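You operate a simulated robot arm through the tools that you are given. There is no shell and no other tool.

You are at the controls of a simulated two-armed robot. One attempt, no reset.

## Task
The charger has tripped: reset it and charge the yellow lamp at its printed current.
Fine: switch off, set the current, switch on, wait for 100 %, switch off, stand the lamp on the chest. Set down upright: what you pick out.
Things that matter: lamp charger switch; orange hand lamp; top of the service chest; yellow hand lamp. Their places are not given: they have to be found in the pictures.

It is judged by the outcome, as a careful person would: the job done as asked, and still so three seconds after it is handed in. It fails if anything else is knocked over, pushed out of place, dropped, spilled or broken.

## Robot
Two 7-joint arms with two-finger grippers on one trunk that stands fixed in place. Base frame: the origin is at the foot of the trunk, x ahead of it, y to its left, z up. Readings come in mm, rad, newtons and seconds.
The left shoulder is at [63, 216, 1173], the right one opposite. With the tool pointing down near the work surface each hand reaches from about 100 to 380 mm from the base axis, measured 20 degrees to its own side. Payload 3.18 kg a hand.
Tool frame (each hand has its own): the origin (TCP) lies between the finger pads and is the grasp point; the fingertips stand 30 mm ahead of it; z points along the fingers, y is the line along which they close. The gripper opens to 144 mm. The gripper's body begins 103 mm behind the TCP.
Orientation is told as [roll, pitch, yaw] about the base's x, y, z axes, in that order, counted from this pose: with the fingers straight down and closing along the base's y, the tool's x points along the base's -x, its y along +y and its z along -z.

## Interface
- The arms move only by the tool jog_arm. It takes "left_commands", "right_commands" or both (then of equal length, played together; a hand with none holds still); each is a list of rows, each a list of 6 numbers: the shift along the base's x, y, z in mm, then the turn, a rotation vector about the base's x, y, z in rad. In form: [[dx, dy, dz, wx, wy, wz], ...]. A call has 1 to 20 rows; each row is the pose to reach, as a shift and turn from the pose commanded when the call began. "left_gripper" and "right_gripper" are, for a hand that has rows, the closure, from 0 (fully open) to 1 (shut), set as the call begins (left out, the last holds). A row lasts 0.2 s, in which the tool goes at most 50 mm and 0.15 rad; a call with a longer step from one row to the next is refused whole, and so is a gripper value outside its range. A pose out of reach is approached as far as the arm can. The call stops where the force on the tool passes 40 N (or 10 N more than at its start, if that is more) or the arm is blocked; 0.2 s more then pass. Each finger halts on what it meets, pressing with about 25 N; the grip force reading is that of the motor and also rises with nothing between the fingers. The clock runs only during rows and for 0.2 s after the last one: add rows that repeat a pose to give the fingers time. The reply holds the time, the measured pose of the TCP, the force on the tool along the base axes, the opening and the grip force, in the units named above and with some noise, with the torque about the TCP (base axes, N m) and any sound that the robot's microphone picked up, and new pictures: "show" is both (left out), scene, wrist or none (wrist: the cameras of the hands that moved).
- Cameras (640 x 400 px; columns grow to the right, rows downward): "scene" is now at [134, -51.9, 1381]; the picture's right is [-0.58, -0.81, 0.00], its down [-0.31, 0.23, -0.92] and it looks along [0.75, -0.54, -0.39] (base axes); focal length 304 px, centre (320, 200). "left" rides on the left gripper at [76, -16, -143] in its tool frame; the picture's right is [0.21, 0.98, 0.00], its down [-0.84, 0.18, -0.51] and it looks along [-0.50, 0.11, 0.86] (tool axes); focal length 218 px, centre (320, 200). "right" rides on the right gripper at [76, 16, -143] in its tool frame; the picture's right is [-0.21, 0.98, 0.00], its down [-0.84, -0.18, -0.51] and it looks along [-0.50, -0.11, 0.86] (tool axes); focal length 218 px, centre (320, 200).
- slide_trunk(by): slides the trunk up (or, below 0, down) by that many mm; the arms and the scene camera ride with it, the base frame stays. It gives what a move gives, with no picture.
- head_to(pan, tilt): turns the head with the scene camera to pan (to the left, within 1.396 rad either way) and tilt (down, from -0.506 to 1.204), counted from straight ahead of the robot. It gives what a move gives, and a new picture of the scene camera.
- probe_pixels(camera, pixels): for up to 12 pixels [column, row] of the newest picture of that camera ("zoom" is the newest enlarged one), the place [x, y, z] in the base frame of the surface seen there, good to about 3 mm. No time passes.
- enlarge(camera, box): a new picture of the part [left, top, right, bottom] of that camera's present view, enlarged. No time passes.
- sign_off(): hands the job in; it is judged then, once.

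Open the grippers and draw the arms clear of the work before you hand the job in, unless the task says otherwise.

The tools are called as a command line: name --argument value ..., lists and objects as JSON in quotes. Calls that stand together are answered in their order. jog_arm: Moves the arms, as the interface text tells. Its arguments: {"type":"object","properties":{"left_commands":{"type":"array"},"left_gripper":{"type":"number"},"right_commands":{"type":"array"},"right_gripper":{"type":"number"},"show":{"type":"string","enum":["both","scene","wrist","none"]}},"required":[]} The other tools are called the same way: slide_trunk (by) slides the trunk up or down; head_to (pan, tilt) turns the head that bears the scene camera; probe_pixels (camera, pixels) gives the place of the surface under pixels of a picture; enlarge (camera, box) takes an enlarged picture of a part of a camera's view; sign_off () hands the job in.

At the start:

```text
t: 0.0
left_eef_pos: [414.6, -61.9, 1249.6]
left_orientation: [-0.003, -0.001, 0.004]
left_ft_force: [-0.1, -0.5, -0.6]
left_torque: [-0.04, 0.04, 0.02]
left_width: 144.2
left_gripper_force: 0.2
right_eef_pos: [449.3, -477.6, 1165.1]
right_orientation: [0.001, -0.002, -0.001]
right_ft_force: [-0.7, 0.6, -1.2]
right_torque: [-0.02, 0.01, -0.01]
right_width: 144.0
right_gripper_force: 0.2
trunk travel left (down, up): [-254.0, 116.0]
head pan, tilt: [-0.625, 0.396]
```

scene: 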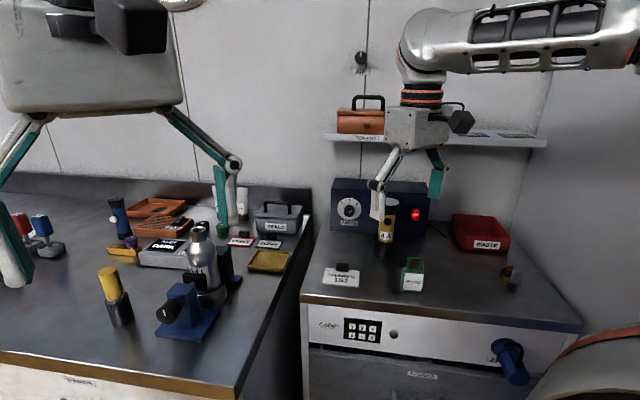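
right: 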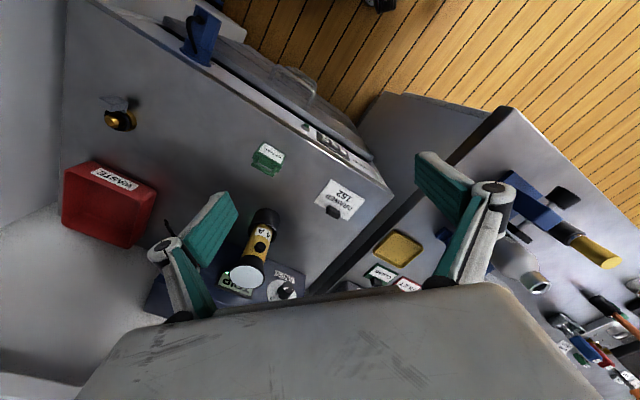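
left: 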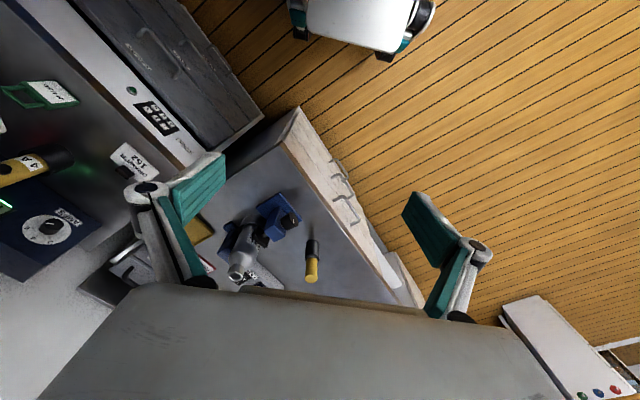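

The scene picture shows a blue charger box around (375,200) with a dial at (349,208), a red light at (416,213), and a yellow lamp labelled "4 A" at (387,225). I enlarge these areas to read the details.

enlarge --camera "scene" --box '[310, 160, 470, 300]'

enlarge --camera "right" --box '[140, 180, 320, 310]'

enlarge --camera "left" --box '[0, 70, 160, 280]'

enlarge --camera "scene" --box '[0, 160, 320, 360]'

```text
2.86 times, centred on (390, 230) of scene
```

zoom: 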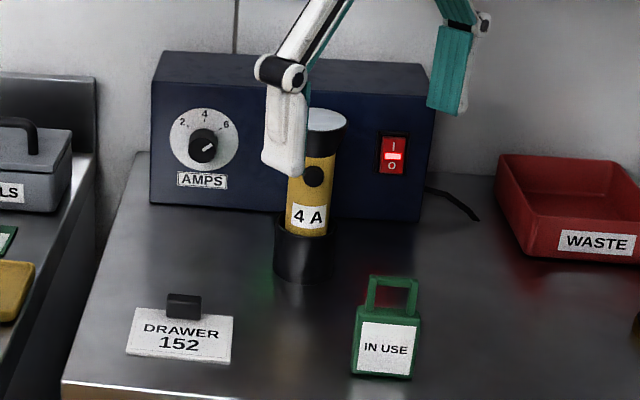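

```text
3.08 times, centred on (230, 245) of right
```

zoom: 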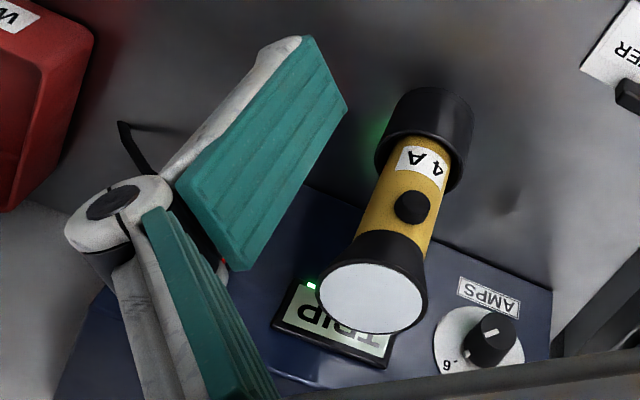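

```text
1.90 times, centred on (80, 175) of left
```

zoom: 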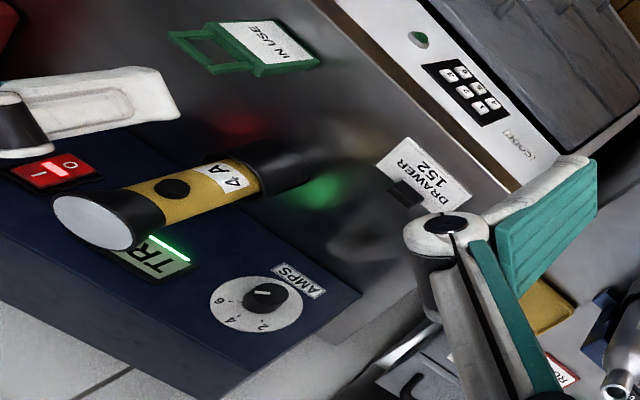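

```text
2.00 times, centred on (160, 260) of scene
```

zoom: 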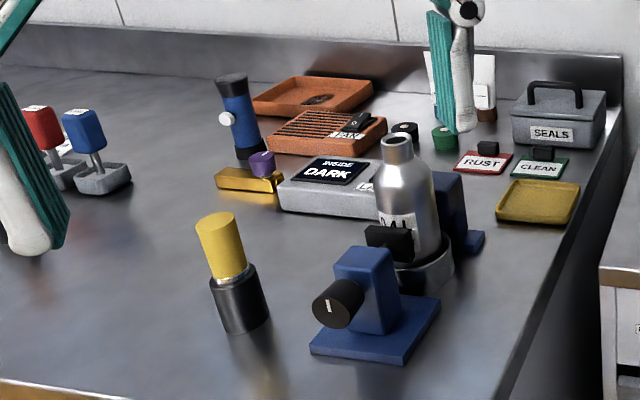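

The charger has dial (2/4/6 AMPS), a red rocker switch and a "TRIP" display hidden behind the lamp. I look around with the head to find the service chest and the orange lamp.

head_to --pan -1.2 --tilt 0.6

head_to --pan 0.1 --tilt 0.6

head_to --pan 0.9 --tilt 0.6

```text
t: 1.0
left_eef_pos: [413.3, -62.9, 1250.6]
left_orientation: [-0.002, -0.001, 0.003]
left_ft_force: [-0.5, 0.1, -0.1]
left_torque: [-0.01, -0.01, 0.0]
left_width: 143.8
left_gripper_force: 0.1
right_eef_pos: [449.9, -477.5, 1164.3]
right_orientation: [-0.002, -0.001, 0.0]
right_ft_force: [-0.8, -0.1, -0.6]
right_torque: [0.01, 0.0, -0.01]
right_width: 143.9
right_gripper_force: 0.1
trunk travel left (down, up): [-254.0, 116.0]
head pan, tilt: [-1.201, 0.6]
```

scene: 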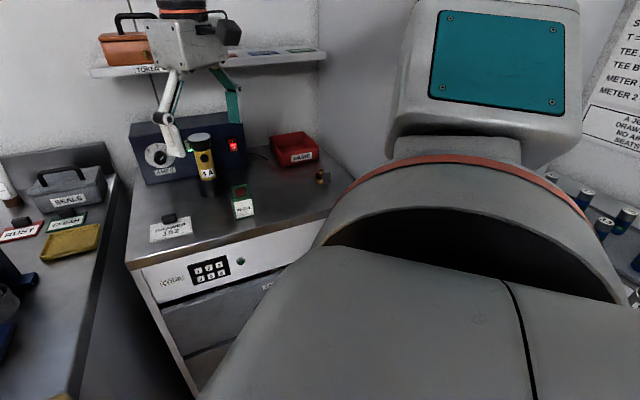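

```text
t: 2.5
left_eef_pos: [413.7, -62.4, 1251.0]
left_orientation: [-0.003, -0.001, 0.003]
left_ft_force: [-0.7, 0.1, 0.1]
left_torque: [0.0, -0.03, 0.01]
left_width: 144.4
left_gripper_force: 0.1
right_eef_pos: [449.9, -478.0, 1164.9]
right_orientation: [-0.001, -0.002, 0.001]
right_ft_force: [0.3, 0.2, -0.2]
right_torque: [0.0, -0.03, 0.0]
right_width: 144.2
right_gripper_force: 0.0
trunk travel left (down, up): [-254.0, 116.0]
head pan, tilt: [0.099, 0.6]
```

scene: 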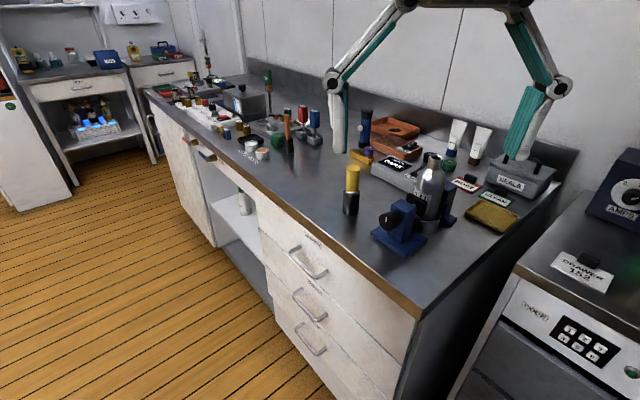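

```text
t: 3.6
left_eef_pos: [414.3, -62.0, 1251.5]
left_orientation: [-0.002, 0.0, 0.003]
left_ft_force: [0.2, -0.7, -0.8]
left_torque: [-0.02, -0.03, -0.01]
left_width: 144.3
left_gripper_force: 0.0
right_eef_pos: [449.4, -477.4, 1165.7]
right_orientation: [0.001, -0.002, 0.0]
right_ft_force: [0.2, 0.3, -0.2]
right_torque: [-0.02, -0.03, -0.01]
right_width: 144.1
right_gripper_force: 0.2
trunk travel left (down, up): [-254.0, 116.0]
head pan, tilt: [0.901, 0.6]
```

scene: 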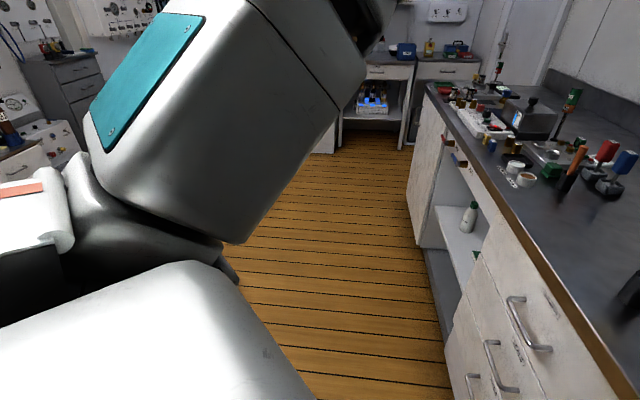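

I still need to find which lamp is which; I turn back to the bench and enlarge the yellow-topped object and the shelf.

head_to --pan -0.6 --tilt 0.55

enlarge --camera "scene" --box '[60, 160, 220, 300]'

enlarge --camera "scene" --box '[320, 60, 560, 210]'

enlarge --camera "scene" --box '[440, 150, 560, 260]'

enlarge --camera "scene" --box '[320, 120, 460, 240]'

```text
t: 5.2
left_eef_pos: [414.2, -62.5, 1250.4]
left_orientation: [-0.002, 0.0, 0.004]
left_ft_force: [0.0, -0.1, 0.0]
left_torque: [0.0, 0.01, 0.0]
left_width: 143.9
left_gripper_force: 0.1
right_eef_pos: [450.9, -476.9, 1165.2]
right_orientation: [0.0, -0.003, -0.001]
right_ft_force: [0.2, -0.3, 0.4]
right_torque: [-0.04, 0.04, 0.0]
right_width: 144.0
right_gripper_force: 0.1
trunk travel left (down, up): [-254.0, 116.0]
head pan, tilt: [-0.6, 0.55]
```

scene: 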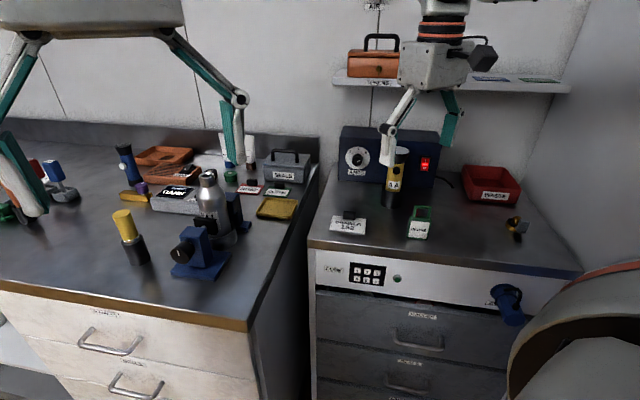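

```text
2.86 times, centred on (140, 230) of scene
```

zoom: 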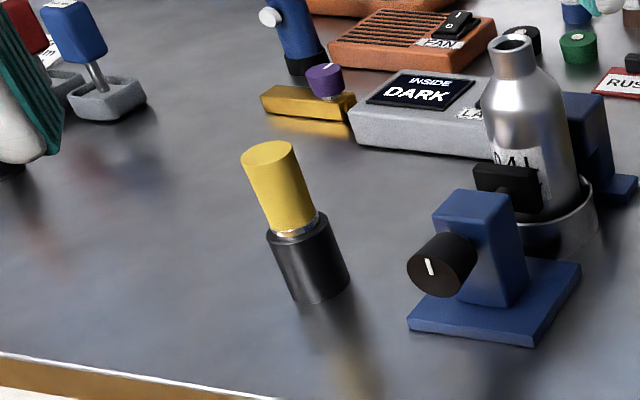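

```text
2.67 times, centred on (440, 135) of scene
```

zoom: 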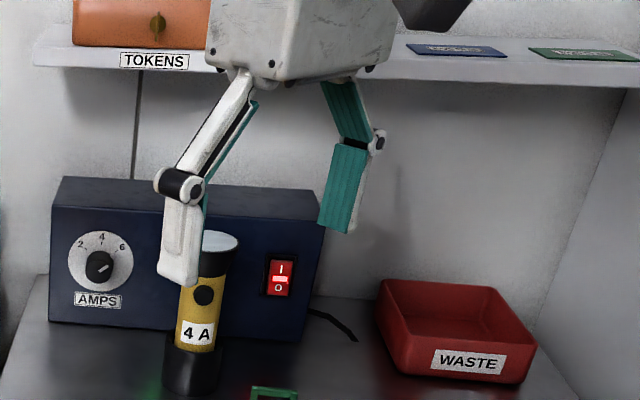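

```text
3.64 times, centred on (500, 205) of scene
```

zoom: 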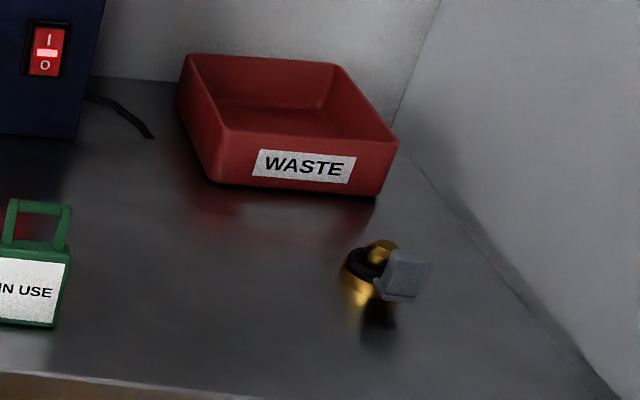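

```text
3.33 times, centred on (390, 180) of scene
```

zoom: 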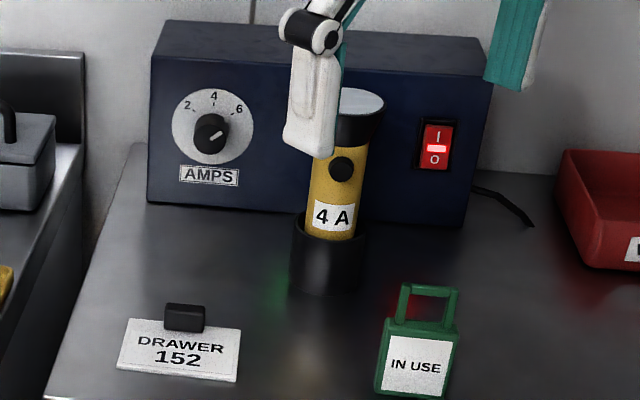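

The dock holds a yellow lamp printed "4 A" (zoom (330,215)); the dial pointer appears to be at 6. I probe the key points on the charger and chest.

probe_pixels --camera "scene" --pixels '[[357, 159], [363, 155], [425, 164], [425, 159], [425, 168], [403, 152], [394, 184], [391, 205], [349, 226], [420, 222], [514, 226], [310, 240]]'

enlarge --camera "right" --box '[220, 200, 320, 300]'

```text
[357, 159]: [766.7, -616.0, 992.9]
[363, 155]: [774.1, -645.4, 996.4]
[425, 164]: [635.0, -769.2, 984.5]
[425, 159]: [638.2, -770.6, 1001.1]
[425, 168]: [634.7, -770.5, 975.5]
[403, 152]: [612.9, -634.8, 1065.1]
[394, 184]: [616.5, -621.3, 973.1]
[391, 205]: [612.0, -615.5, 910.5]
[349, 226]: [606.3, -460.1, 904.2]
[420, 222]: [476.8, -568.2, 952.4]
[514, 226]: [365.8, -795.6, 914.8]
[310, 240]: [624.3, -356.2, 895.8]
```

```text
4.00 times, centred on (270, 250) of right
```

zoom: 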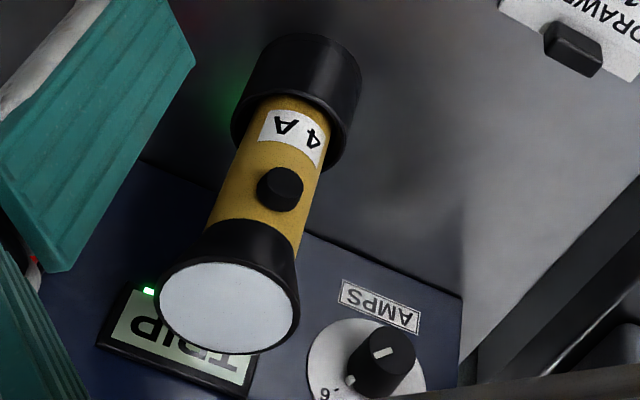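

The lamp stands in a dock at about (614,-625), the dial near (767,-616,993), the switch at (636,-770,985), and the chest top at z≈896. I draw the right hand back a bit to uncover the charger and look at it again.

jog_arm --right_commands '[[-25, 20, 10, 0, 0, 0], [-55, 45, 20, 0, 0, 0], [-85, 70, 30, 0, 0, 0], [-115, 95, 40, 0, 0, 0], [-140, 120, 50, 0, 0, 0]]' --show "both"

```text
t: 6.4
left_eef_pos: [408.1, -60.5, 1253.8]
left_orientation: [-0.003, -0.005, 0.003]
left_ft_force: [-0.1, -0.5, 0.4]
left_torque: [-0.06, -0.16, 0.02]
left_width: 143.8
left_gripper_force: 0.0
right_eef_pos: [349.1, -430.7, 1154.8]
right_orientation: [-0.006, -0.034, -0.016]
right_ft_force: [-1.6, 0.7, 0.4]
right_torque: [-0.11, -0.18, -0.01]
right_width: 144.0
right_gripper_force: 0.1
right hand out of reach, approached as far as the arm can: row 1, 2, 3, 4, 5
trunk travel left (down, up): [-254.0, 116.0]
head pan, tilt: [-0.6, 0.55]
```

scene: 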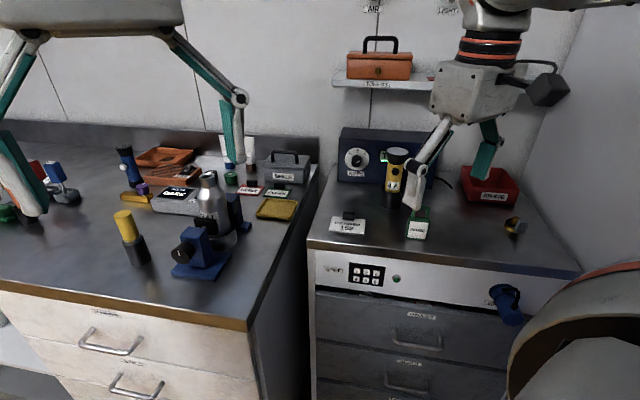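
right: 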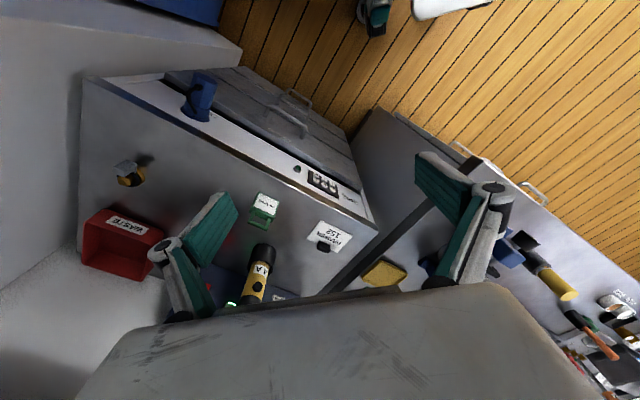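

The hand stopped short at [349,-431,1155] (the arm can't fold further there), but the charger is now better visible at (340-440,125-185). I enlarge it and probe the face.

enlarge --camera "scene" --box '[332, 115, 452, 215]'

probe_pixels --camera "scene" --pixels '[[342, 135], [375, 135], [343, 175], [370, 178], [436, 150], [434, 183], [350, 150], [342, 130], [440, 133], [357, 152], [360, 168], [372, 160]]'

```text
4.00 times, centred on (392, 165) of scene
```

zoom: 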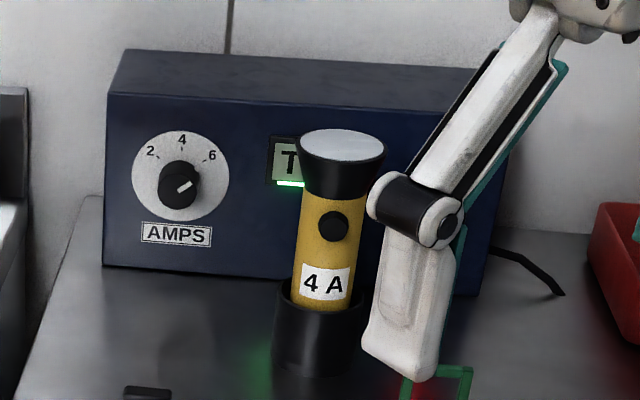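

```text
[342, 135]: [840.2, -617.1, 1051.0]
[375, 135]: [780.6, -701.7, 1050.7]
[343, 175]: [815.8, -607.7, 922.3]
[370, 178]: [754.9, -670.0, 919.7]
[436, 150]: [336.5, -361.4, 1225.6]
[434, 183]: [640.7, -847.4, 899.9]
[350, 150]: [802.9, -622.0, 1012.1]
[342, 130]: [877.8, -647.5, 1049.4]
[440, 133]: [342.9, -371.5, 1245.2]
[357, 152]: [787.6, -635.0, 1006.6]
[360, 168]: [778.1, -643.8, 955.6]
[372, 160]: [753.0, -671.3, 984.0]
```

The charger face is at 45° (normal toward robot ≈ (-0.71,0.71)), the display is lit and reads "T…" (TRIP), the dial points past/at 6. I now swing the right hand to a tilted (45° down, yaw −45°) pose in front of the switch side, keeping well above the chest.

jog_arm --right_commands '[[6, -22, -10, -0.0385, -0.093, -0.093], [11, -44, -19, -0.077, -0.186, -0.186], [17, -66, -28, -0.1155, -0.279, -0.279], [22, -88, -38, -0.154, -0.372, -0.372], [28, -109, -47, -0.1925, -0.465, -0.465], [33, -131, -56, -0.231, -0.558, -0.558], [39, -153, -66, -0.2695, -0.651, -0.651], [45, -175, -75, -0.308, -0.744, -0.744]]' --right_gripper 0.3

```text
t: 8.2
left_eef_pos: [414.2, -63.8, 1251.7]
left_orientation: [0.0, 0.001, 0.001]
left_ft_force: [0.1, -0.4, 0.4]
left_torque: [0.05, 0.0, 0.0]
left_width: 144.1
left_gripper_force: 0.0
right_eef_pos: [405.8, -609.1, 1075.9]
right_orientation: [0.003, -0.788, -0.789]
right_ft_force: [-0.1, -1.4, 0.0]
right_torque: [0.01, -0.03, 0.01]
right_width: 100.7
right_gripper_force: 0.0
trunk travel left (down, up): [-254.0, 116.0]
head pan, tilt: [-0.6, 0.55]
```

scene: 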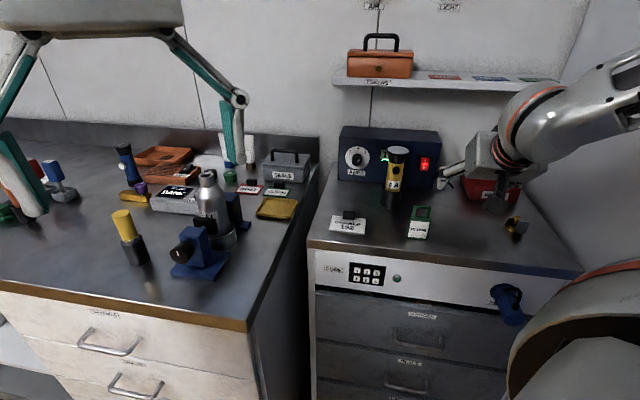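
right: 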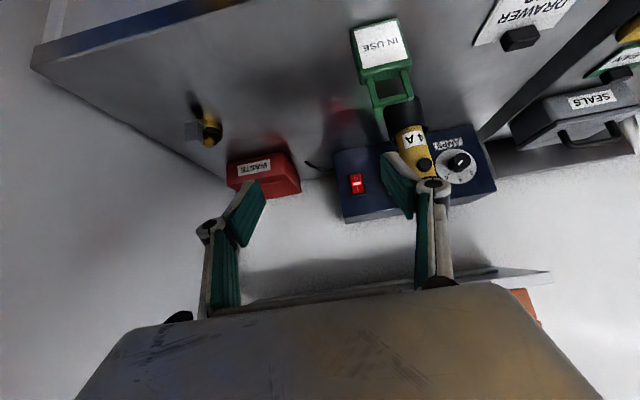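

The arm reached the tilted pose at [406,-609,1076] and the switch is now unobstructed at scene (425,164). I enlarge the charger and look at the switch and the dial closely.

enlarge --camera "scene" --box '[334, 120, 446, 190]'

probe_pixels --camera "scene" --pixels '[[425, 157], [425, 160], [425, 164], [425, 167], [425, 170], [420, 164], [430, 164], [347, 159], [368, 159], [397, 152], [357, 146], [415, 164]]'

enlarge --camera "right" --box '[320, 120, 500, 230]'

```text
5.71 times, centred on (390, 155) of scene
```

zoom: 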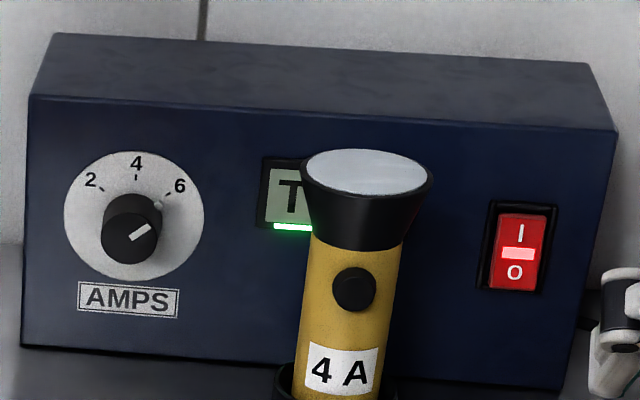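

```text
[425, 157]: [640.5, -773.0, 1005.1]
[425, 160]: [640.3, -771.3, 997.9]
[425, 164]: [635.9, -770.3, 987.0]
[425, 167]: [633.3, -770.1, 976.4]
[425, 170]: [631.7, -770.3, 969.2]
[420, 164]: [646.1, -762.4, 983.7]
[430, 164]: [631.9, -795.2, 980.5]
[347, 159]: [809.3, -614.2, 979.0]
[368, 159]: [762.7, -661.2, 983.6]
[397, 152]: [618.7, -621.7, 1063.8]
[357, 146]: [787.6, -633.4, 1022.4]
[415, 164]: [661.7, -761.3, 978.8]
```

```text
3.56 times, centred on (410, 175) of right
```

zoom: 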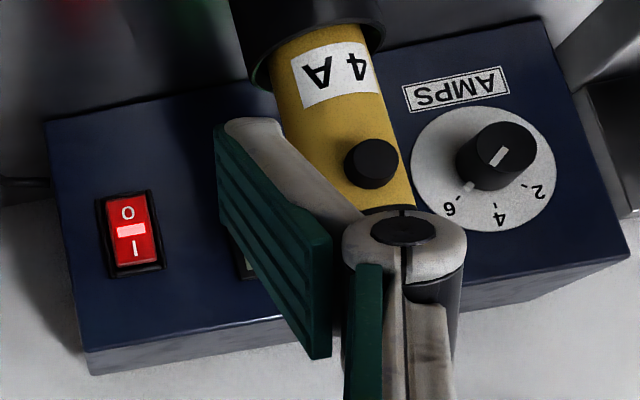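

The rocker's lower end protrudes (h≈15 mm at z≈969) and its upper end is pushed in, so it's currently ON; the dial nub points at 6. Before approaching I check the waste bin and cable clearance for the other finger.

probe_pixels --camera "right" --pixels '[[230, 160], [285, 155], [300, 185], [232, 185], [262, 165], [318, 165]]'

```text
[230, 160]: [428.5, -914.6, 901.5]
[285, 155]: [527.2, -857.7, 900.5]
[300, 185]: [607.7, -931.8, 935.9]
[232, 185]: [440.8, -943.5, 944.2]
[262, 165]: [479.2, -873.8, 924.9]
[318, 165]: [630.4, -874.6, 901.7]
```

The waste bin top is z≈944 and lies beyond y≈-860, so the other finger clears it. I move to the pre-press position about 35 mm in front of the lower half of the rocker.

jog_arm --right_commands '[[24, -25, -15, 0, 0, 0], [48, -51, -30, 0, 0, 0], [72, -76, -45, 0, 0, 0], [96, -102, -60, 0, 0, 0], [120, -127, -75, 0, 0, 0], [143, -152, -90, 0, 0, 0]]' --right_gripper 0.3

```text
t: 9.6
left_eef_pos: [414.8, -62.5, 1250.3]
left_orientation: [0.002, 0.003, 0.004]
left_ft_force: [-0.2, -0.9, 1.1]
left_torque: [0.04, 0.03, 0.0]
left_width: 144.0
left_gripper_force: 0.0
right_eef_pos: [549.9, -761.1, 984.3]
right_orientation: [0.001, -0.786, -0.789]
right_ft_force: [-0.5, 0.2, -0.3]
right_torque: [-0.01, 0.05, 0.01]
right_width: 100.6
right_gripper_force: 0.0
trunk travel left (down, up): [-254.0, 116.0]
head pan, tilt: [-0.6, 0.55]
```

scene: 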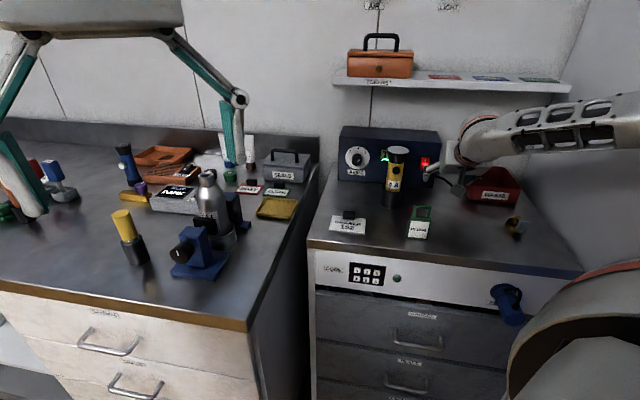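
right: 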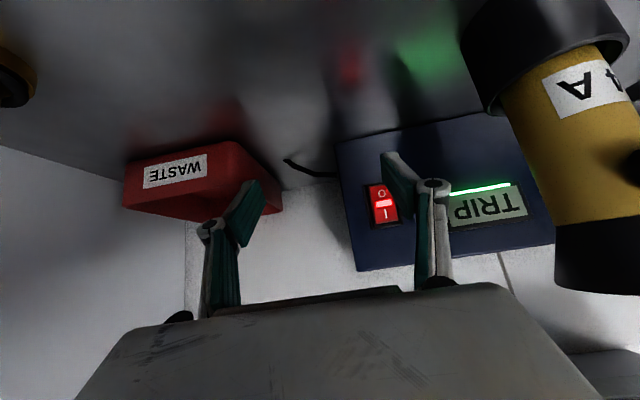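

The hand is at [550,-761,984]; the display in the right picture (490,205) reads TRIP. I check the near finger's tip position against the switch.

enlarge --camera "right" --box '[340, 130, 460, 240]'

probe_pixels --camera "right" --pixels '[[386, 155], [393, 160], [400, 180], [410, 195], [392, 152], [382, 194], [388, 165], [405, 165], [425, 195]]'

enlarge --camera "scene" --box '[390, 120, 500, 220]'

```text
3.64 times, centred on (400, 185) of right
```

zoom: 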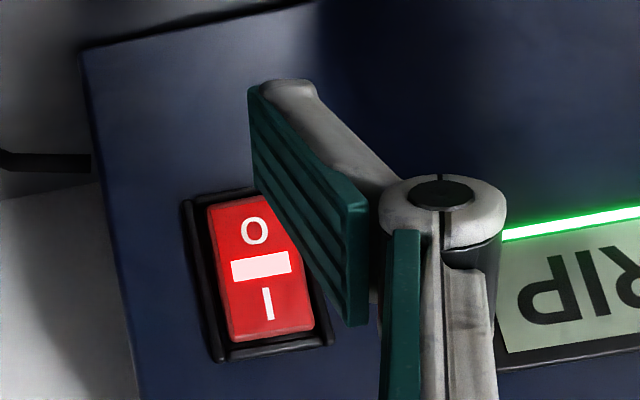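

```text
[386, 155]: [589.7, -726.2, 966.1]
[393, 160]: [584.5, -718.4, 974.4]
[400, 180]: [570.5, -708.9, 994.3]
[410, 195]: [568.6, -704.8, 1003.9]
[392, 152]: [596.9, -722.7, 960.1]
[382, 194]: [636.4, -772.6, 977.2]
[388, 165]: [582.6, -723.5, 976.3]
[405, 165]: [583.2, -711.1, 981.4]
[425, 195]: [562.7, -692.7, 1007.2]
```

```text
4.00 times, centred on (445, 170) of scene
```

zoom: 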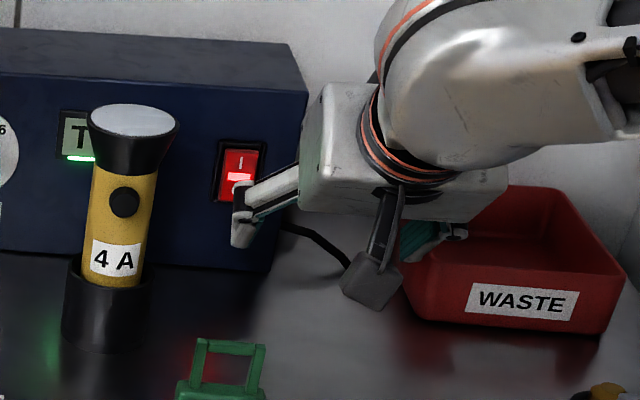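

The near finger lines up with the rocker (u≈−97…−87 versus −95) and its leading edge is level with the "O" half. I push forward gently toward the lower half until a click or contact.

jog_arm --right_commands '[[10.6, -10.6, 0, 0, 0, 0], [19.8, -19.8, 0, 0, 0, 0], [24, -24, 0, 0, 0, 0], [26.9, -26.9, 0, 0, 0, 0], [29.7, -29.7, 0, 0, 0, 0], [31, -31, 0, 0, 0, 0], [32.5, -32.5, 0, 0, 0, 0]]' --right_gripper 0.3

```text
t: 11.2
left_eef_pos: [414.5, -61.8, 1252.2]
left_orientation: [0.0, 0.003, 0.004]
left_ft_force: [-0.3, 0.2, -0.6]
left_torque: [-0.03, 0.01, -0.03]
left_width: 143.7
left_gripper_force: 0.1
right_eef_pos: [580.8, -794.3, 984.7]
right_orientation: [0.002, -0.786, -0.787]
right_ft_force: [0.0, 0.1, -0.3]
right_torque: [-0.01, -0.02, -0.01]
right_width: 100.9
right_gripper_force: 0.1
trunk travel left (down, up): [-254.0, 116.0]
head pan, tilt: [-0.6, 0.55]
heard: click
```

scene: 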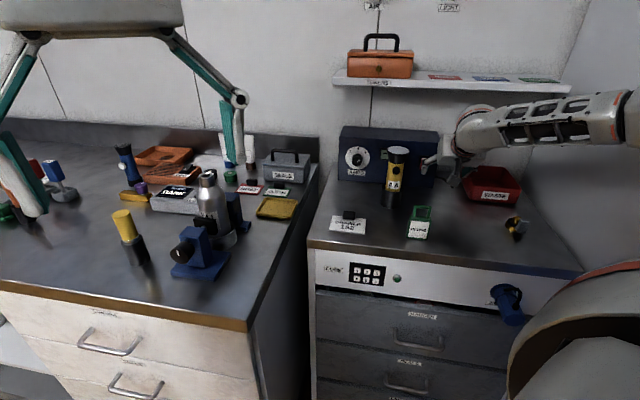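
right: 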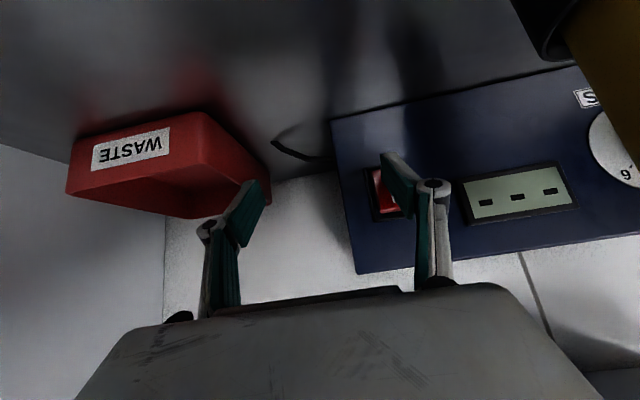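

A click was heard and the display now shows "- - -": the charger is off. I back out, rise above the lamp (top z≈1065) and go over to a spot in front of and above the dial.

jog_arm --right_commands '[[-21, 21, 5, 0, 0, 0], [-42, 42, 10, 0, 0, 0], [-52, 52, 45, 0, 0, 0], [-61, 61, 80, 0, 0, 0], [-71, 71, 115, 0, 0, 0], [-80, 80, 150, 0, 0, 0], [-50, 110, 150, 0, 0, 0], [-21, 141, 150, 0, 0, 0], [9, 171, 150, 0, 0, 0], [38, 201, 150, 0, 0, 0], [68, 232, 150, 0, 0, 0], [98, 262, 150, 0, 0, 0]]' --right_gripper 0.5

```text
t: 13.8
left_eef_pos: [415.5, -62.6, 1250.3]
left_orientation: [-0.002, 0.002, 0.004]
left_ft_force: [-0.6, 0.1, -0.3]
left_torque: [0.0, 0.05, -0.03]
left_width: 144.1
left_gripper_force: 0.1
right_eef_pos: [680.8, -531.0, 1134.2]
right_orientation: [0.002, -0.787, -0.787]
right_ft_force: [-0.4, 0.5, -0.7]
right_torque: [-0.03, 0.05, -0.03]
right_width: 72.0
right_gripper_force: 0.0
trunk travel left (down, up): [-254.0, 116.0]
head pan, tilt: [-0.6, 0.55]
```

scene: 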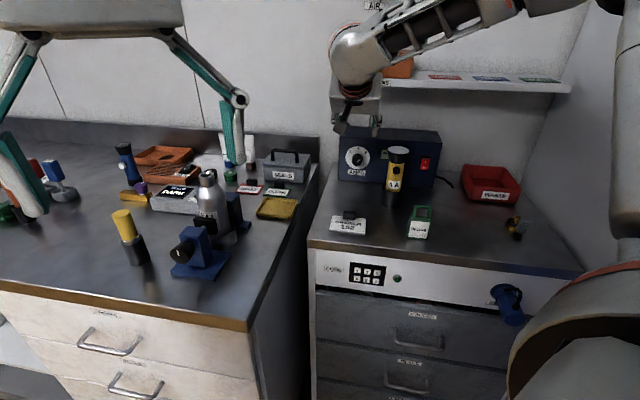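
right: 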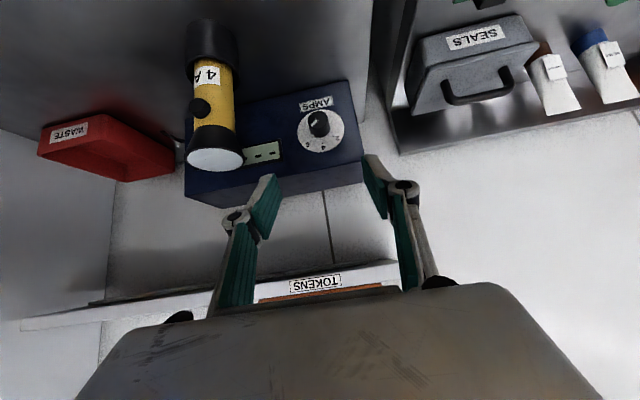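

I'm now at [681,-531,1134] above-front of the dial. I enlarge the dial in the right camera and check its geometry.

enlarge --camera "right" --box '[230, 80, 370, 190]'

probe_pixels --camera "right" --pixels '[[319, 124], [300, 130], [342, 130], [320, 110], [322, 152], [336, 116], [214, 158], [201, 105], [312, 282]]'

enlarge --camera "scene" --box '[330, 120, 400, 190]'

```text
3.64 times, centred on (300, 135) of right
```

zoom: 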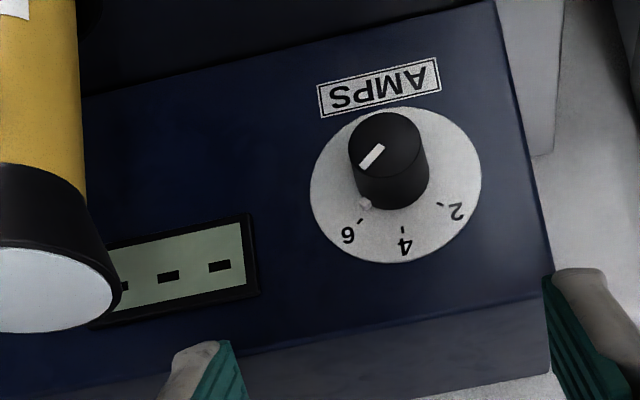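

```text
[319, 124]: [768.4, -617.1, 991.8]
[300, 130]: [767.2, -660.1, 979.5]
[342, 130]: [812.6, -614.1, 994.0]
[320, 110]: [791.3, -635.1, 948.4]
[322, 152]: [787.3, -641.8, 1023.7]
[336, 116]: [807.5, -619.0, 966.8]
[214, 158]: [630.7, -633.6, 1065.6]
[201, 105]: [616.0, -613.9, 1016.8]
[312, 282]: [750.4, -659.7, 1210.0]
```

```text
5.71 times, centred on (365, 155) of scene
```

zoom: 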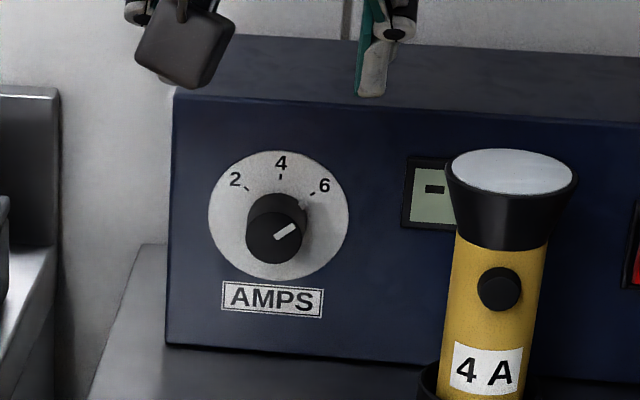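

The dial's axis is at about u=106.5, z=987 (face plane), knob ≈32 mm wide, and numbers are spaced ~50°. I descend along the tool axis so that the open fingers straddle the knob.

jog_arm --right_commands '[[20, -20, -33, 0, 0, 0], [40, -40, -66, 0, 0, 0], [60, -60, -99, 0, 0, 0], [70, -70, -115, 0, 0, 0], [80.2, -79.4, -131, 0, 0, 0]]' --right_gripper 0.5

```text
t: 15.0
left_eef_pos: [415.0, -63.6, 1251.1]
left_orientation: [0.0, 0.003, 0.004]
left_ft_force: [0.3, -0.8, 0.2]
left_torque: [0.04, 0.03, 0.0]
left_width: 143.9
left_gripper_force: 0.0
right_eef_pos: [760.0, -612.0, 1004.4]
right_orientation: [0.002, -0.784, -0.788]
right_ft_force: [0.1, -0.4, -0.4]
right_torque: [-0.01, 0.03, 0.0]
right_width: 72.0
right_gripper_force: 0.1
trunk travel left (down, up): [-254.0, 116.0]
head pan, tilt: [-0.6, 0.55]
```

scene: 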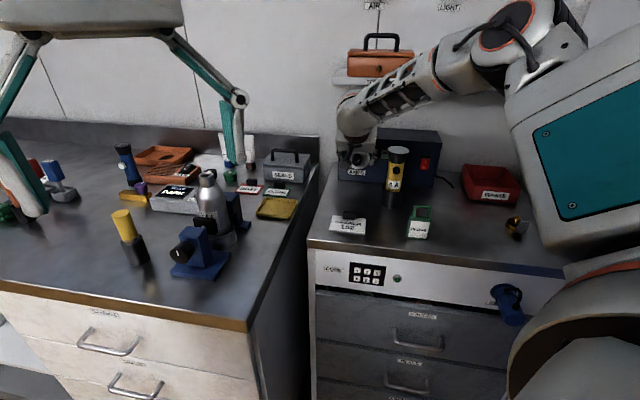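
right: 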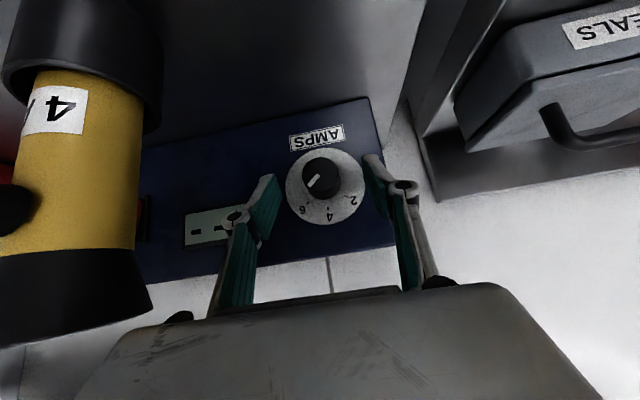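

The fingers straddle the knob in the right picture ((262,205) and (378,180), knob at (318,178)). I zoom in to check the alignment before closing.

enlarge --camera "right" --box '[220, 120, 430, 260]'

probe_pixels --camera "right" --pixels '[[318, 178], [312, 190], [330, 170], [276, 180], [278, 195], [368, 160], [365, 170], [380, 185], [260, 215]]'

```text
2.86 times, centred on (325, 190) of right
```

zoom: 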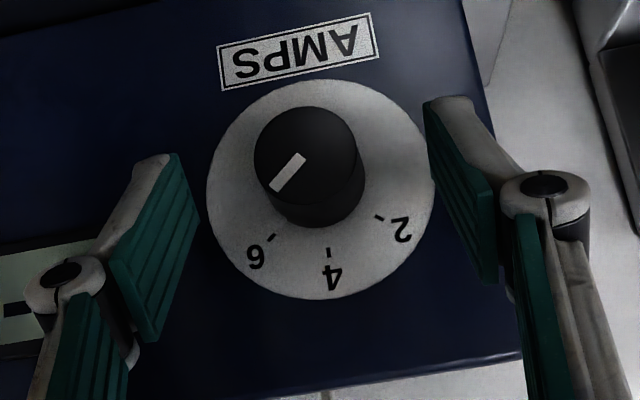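

```text
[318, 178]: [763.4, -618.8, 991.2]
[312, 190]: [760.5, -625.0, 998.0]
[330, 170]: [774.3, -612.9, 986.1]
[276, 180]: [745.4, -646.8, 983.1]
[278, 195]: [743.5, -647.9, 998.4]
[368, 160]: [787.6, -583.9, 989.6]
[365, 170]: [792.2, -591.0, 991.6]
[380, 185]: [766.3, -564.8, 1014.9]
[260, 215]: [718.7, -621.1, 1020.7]
```

The pads are symmetric about the knob (u≈69 and 143, knob ≈105). I close the gripper on the knob.

jog_arm --right_commands '[[0, 0, 0, 0, 0, 0], [0, 0, 0, 0, 0, 0], [0, 0, 0, 0, 0, 0]]' --right_gripper 1.0 --show "wrist"

```text
t: 15.8
left_eef_pos: [413.6, -61.8, 1250.8]
left_orientation: [-0.001, 0.001, 0.004]
left_ft_force: [0.1, -0.6, 0.0]
left_torque: [0.0, -0.01, 0.02]
left_width: 144.3
left_gripper_force: 0.0
right_eef_pos: [757.6, -610.4, 1007.6]
right_orientation: [0.004, -0.787, -0.787]
right_ft_force: [1.9, 4.0, 2.9]
right_torque: [0.26, 0.09, -0.15]
right_width: 29.3
right_gripper_force: 45.3
trunk travel left (down, up): [-254.0, 116.0]
head pan, tilt: [-0.6, 0.55]
```

right: 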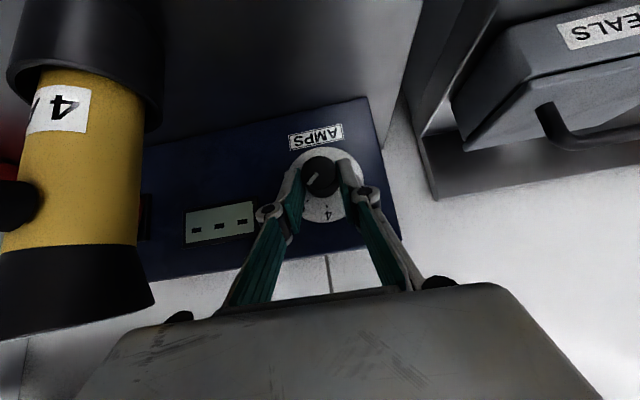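

The knob is gripped (width 29.3 mm). I rotate the hand counter-clockwise (seen from the front) about the knob axis by ~0.88 rad, from 6 toward 4.

jog_arm --right_commands '[[1.24, 1.24, -0.1, -0.0778, 0.0778, 0], [2.47, 2.47, -0.4, -0.1556, 0.1556, 0], [3.67, 3.67, -0.9, -0.2333, 0.2333, 0], [4.82, 4.82, -1.5, -0.3111, 0.3111, 0], [5.91, 5.91, -2.4, -0.3889, 0.3889, 0], [6.94, 6.94, -3.4, -0.4667, 0.4667, 0], [7.88, 7.88, -4.5, -0.5445, 0.5445, 0], [8.72, 8.72, -5.8, -0.6223, 0.6223, 0]]' --right_gripper 1.0

```text
t: 16.9
left_eef_pos: [416.2, -64.7, 1249.3]
left_orientation: [0.0, 0.005, 0.0]
left_ft_force: [0.0, -0.6, 0.0]
left_torque: [0.07, -0.06, 0.0]
left_width: 143.7
left_gripper_force: 0.1
right_eef_pos: [762.1, -601.2, 1003.9]
right_orientation: [-0.62, -0.684, -0.345]
right_ft_force: [25.4, 0.4, -10.4]
right_torque: [-0.4, -1.03, 0.68]
right_width: 28.8
right_gripper_force: 45.1
right hand out of reach, approached as far as the arm can: row 4, 5
trunk travel left (down, up): [-254.0, 116.0]
head pan, tilt: [-0.6, 0.55]
stopped in row 5 (right hand): the force on the tool passed its limit at 48 N (the readings are from after the stop); the commanded pose is now the measured one
```

scene: 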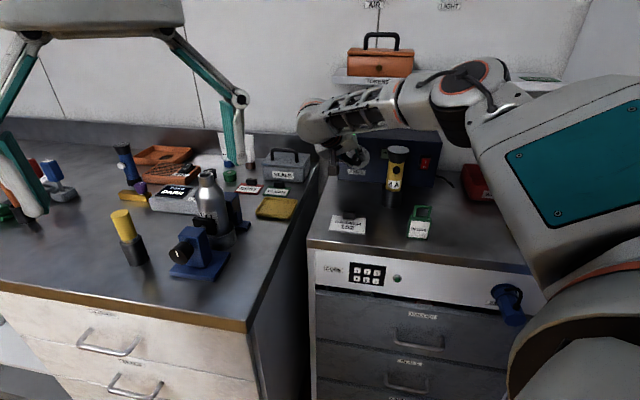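
right: 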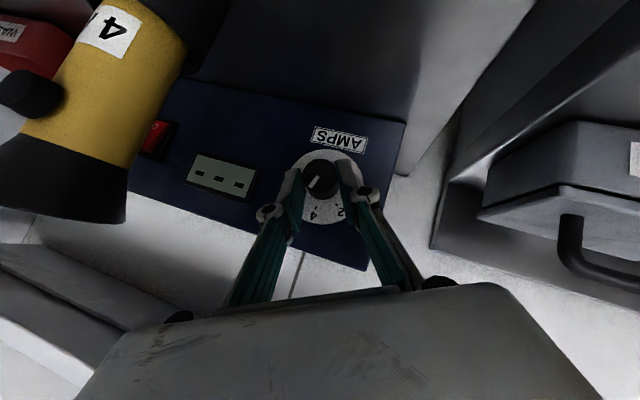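

The arm ran out of reach at about 0.45 rad and stopped on force, with the knob apparently having followed the hand. I release the knob and look at where it points.

jog_arm --right_commands '[[0, 0, 0, 0, 0, 0], [0, 0, 0, 0, 0, 0]]' --right_gripper 0.5 --show "both"

enlarge --camera "right" --box '[220, 110, 430, 250]'

```text
t: 17.5
left_eef_pos: [413.0, -61.3, 1251.2]
left_orientation: [-0.001, 0.0, 0.005]
left_ft_force: [1.2, 0.5, -0.3]
left_torque: [-0.01, 0.0, 0.0]
left_width: 143.9
left_gripper_force: 0.1
right_eef_pos: [758.5, -601.6, 1007.5]
right_orientation: [-0.629, -0.683, -0.344]
right_ft_force: [-0.1, 0.3, 0.8]
right_torque: [0.02, -0.01, 0.04]
right_width: 71.9
right_gripper_force: 0.0
trunk travel left (down, up): [-254.0, 116.0]
head pan, tilt: [-0.6, 0.55]
```

scene: 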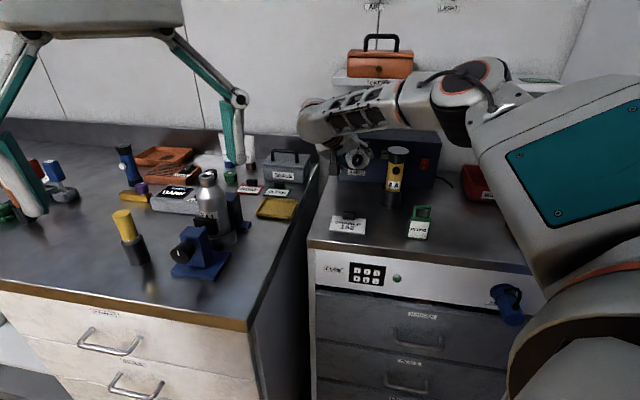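
right: 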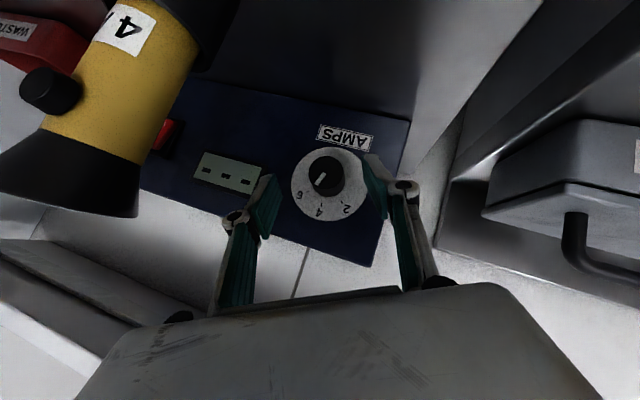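

```text
2.86 times, centred on (325, 180) of right
```

zoom: 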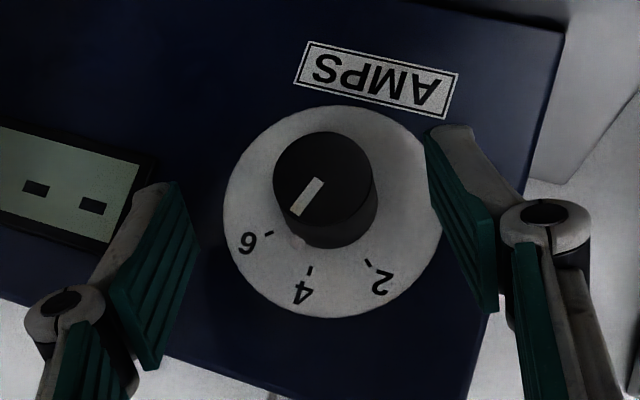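

The pointer nub is now about midway between 6 and 4 (it turned ~26°). I rotate the open hand back around the knob to the starting orientation for a second grip.

jog_arm --right_commands '[[0.5, -2.4, -1.1, 0.0818, -0.0818, 0], [0.9, -4.8, -2.3, 0.1635, -0.1635, 0], [1.4, -7.1, -3.4, 0.2453, -0.2453, 0], [1.8, -9.5, -4.5, 0.327, -0.327, 0], [1.8, -9.5, -4.5, 0.327, -0.327, 0]]' --right_gripper 0.5

enlarge --camera "right" --box '[220, 110, 430, 250]'

```text
t: 18.7
left_eef_pos: [414.9, -62.1, 1251.2]
left_orientation: [-0.001, 0.002, 0.004]
left_ft_force: [0.0, -0.9, 0.0]
left_torque: [-0.01, 0.01, -0.02]
left_width: 144.1
left_gripper_force: 0.1
right_eef_pos: [760.3, -611.7, 1001.4]
right_orientation: [-0.014, -0.793, -0.766]
right_ft_force: [-0.2, -0.4, 0.2]
right_torque: [0.0, -0.04, 0.01]
right_width: 72.3
right_gripper_force: 0.0
trunk travel left (down, up): [-254.0, 116.0]
head pan, tilt: [-0.6, 0.55]
```

scene: 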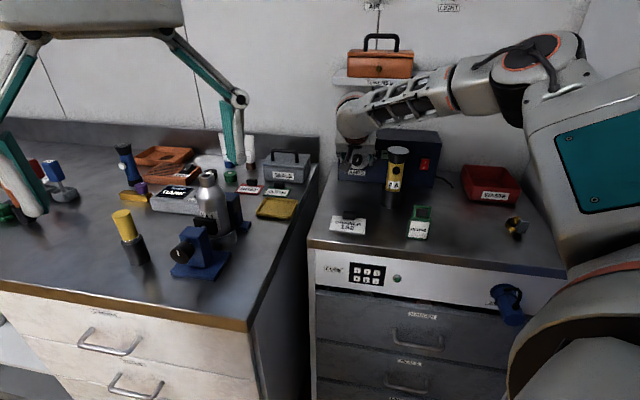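
right: 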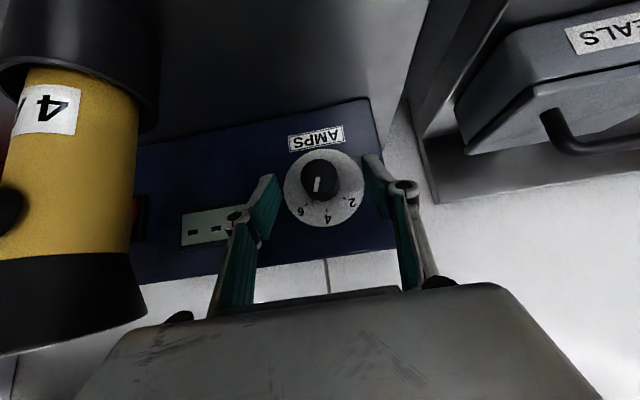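

```text
2.86 times, centred on (325, 180) of right
```

zoom: 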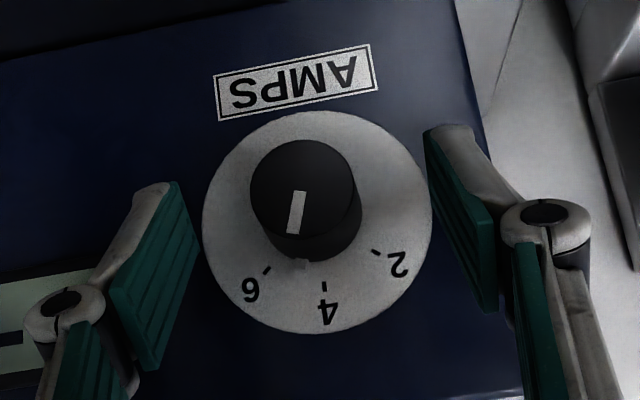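

The pointer line now sits roughly 17–22° short of 4. I grip again and rotate a further ~0.36 rad counter-clockwise.

jog_arm --right_commands '[[0, 0, 0, 0, 0, 0], [0, 0, 0, 0, 0, 0], [1.0, 1.0, -0.1, -0.0636, 0.0636, 0], [2.02, 2.02, -0.3, -0.1273, 0.1273, 0], [3.0, 3.0, -0.6, -0.1909, 0.1909, 0], [3.97, 3.97, -1.0, -0.2546, 0.2546, 0], [3.97, 3.97, -1.0, -0.2546, 0.2546, 0]]' --right_gripper 1.0

enlarge --camera "right" --box '[220, 110, 430, 250]'

```text
t: 20.3
left_eef_pos: [413.6, -61.9, 1251.6]
left_orientation: [-0.002, 0.0, 0.004]
left_ft_force: [-0.5, 0.6, 0.5]
left_torque: [0.0, 0.01, -0.04]
left_width: 143.9
left_gripper_force: 0.0
right_eef_pos: [765.1, -608.1, 1000.4]
right_orientation: [-0.505, -0.725, -0.424]
right_ft_force: [-3.2, 3.3, -0.9]
right_torque: [0.24, 0.18, -0.34]
right_width: 29.9
right_gripper_force: 44.5
trunk travel left (down, up): [-254.0, 116.0]
head pan, tilt: [-0.6, 0.55]
```

scene: 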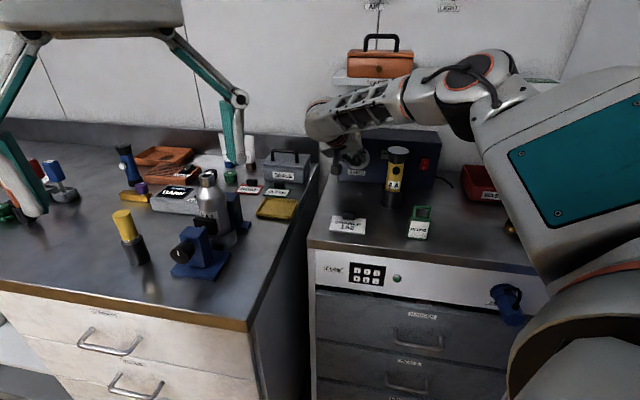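
right: 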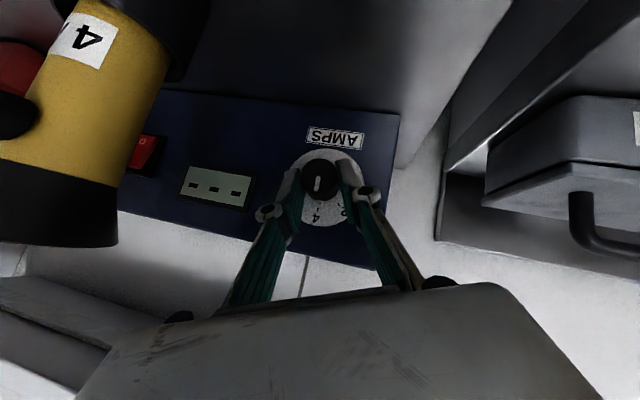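

```text
2.86 times, centred on (325, 180) of right
```

zoom: 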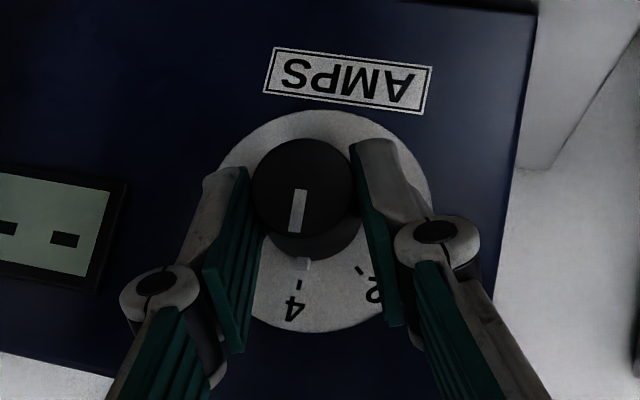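

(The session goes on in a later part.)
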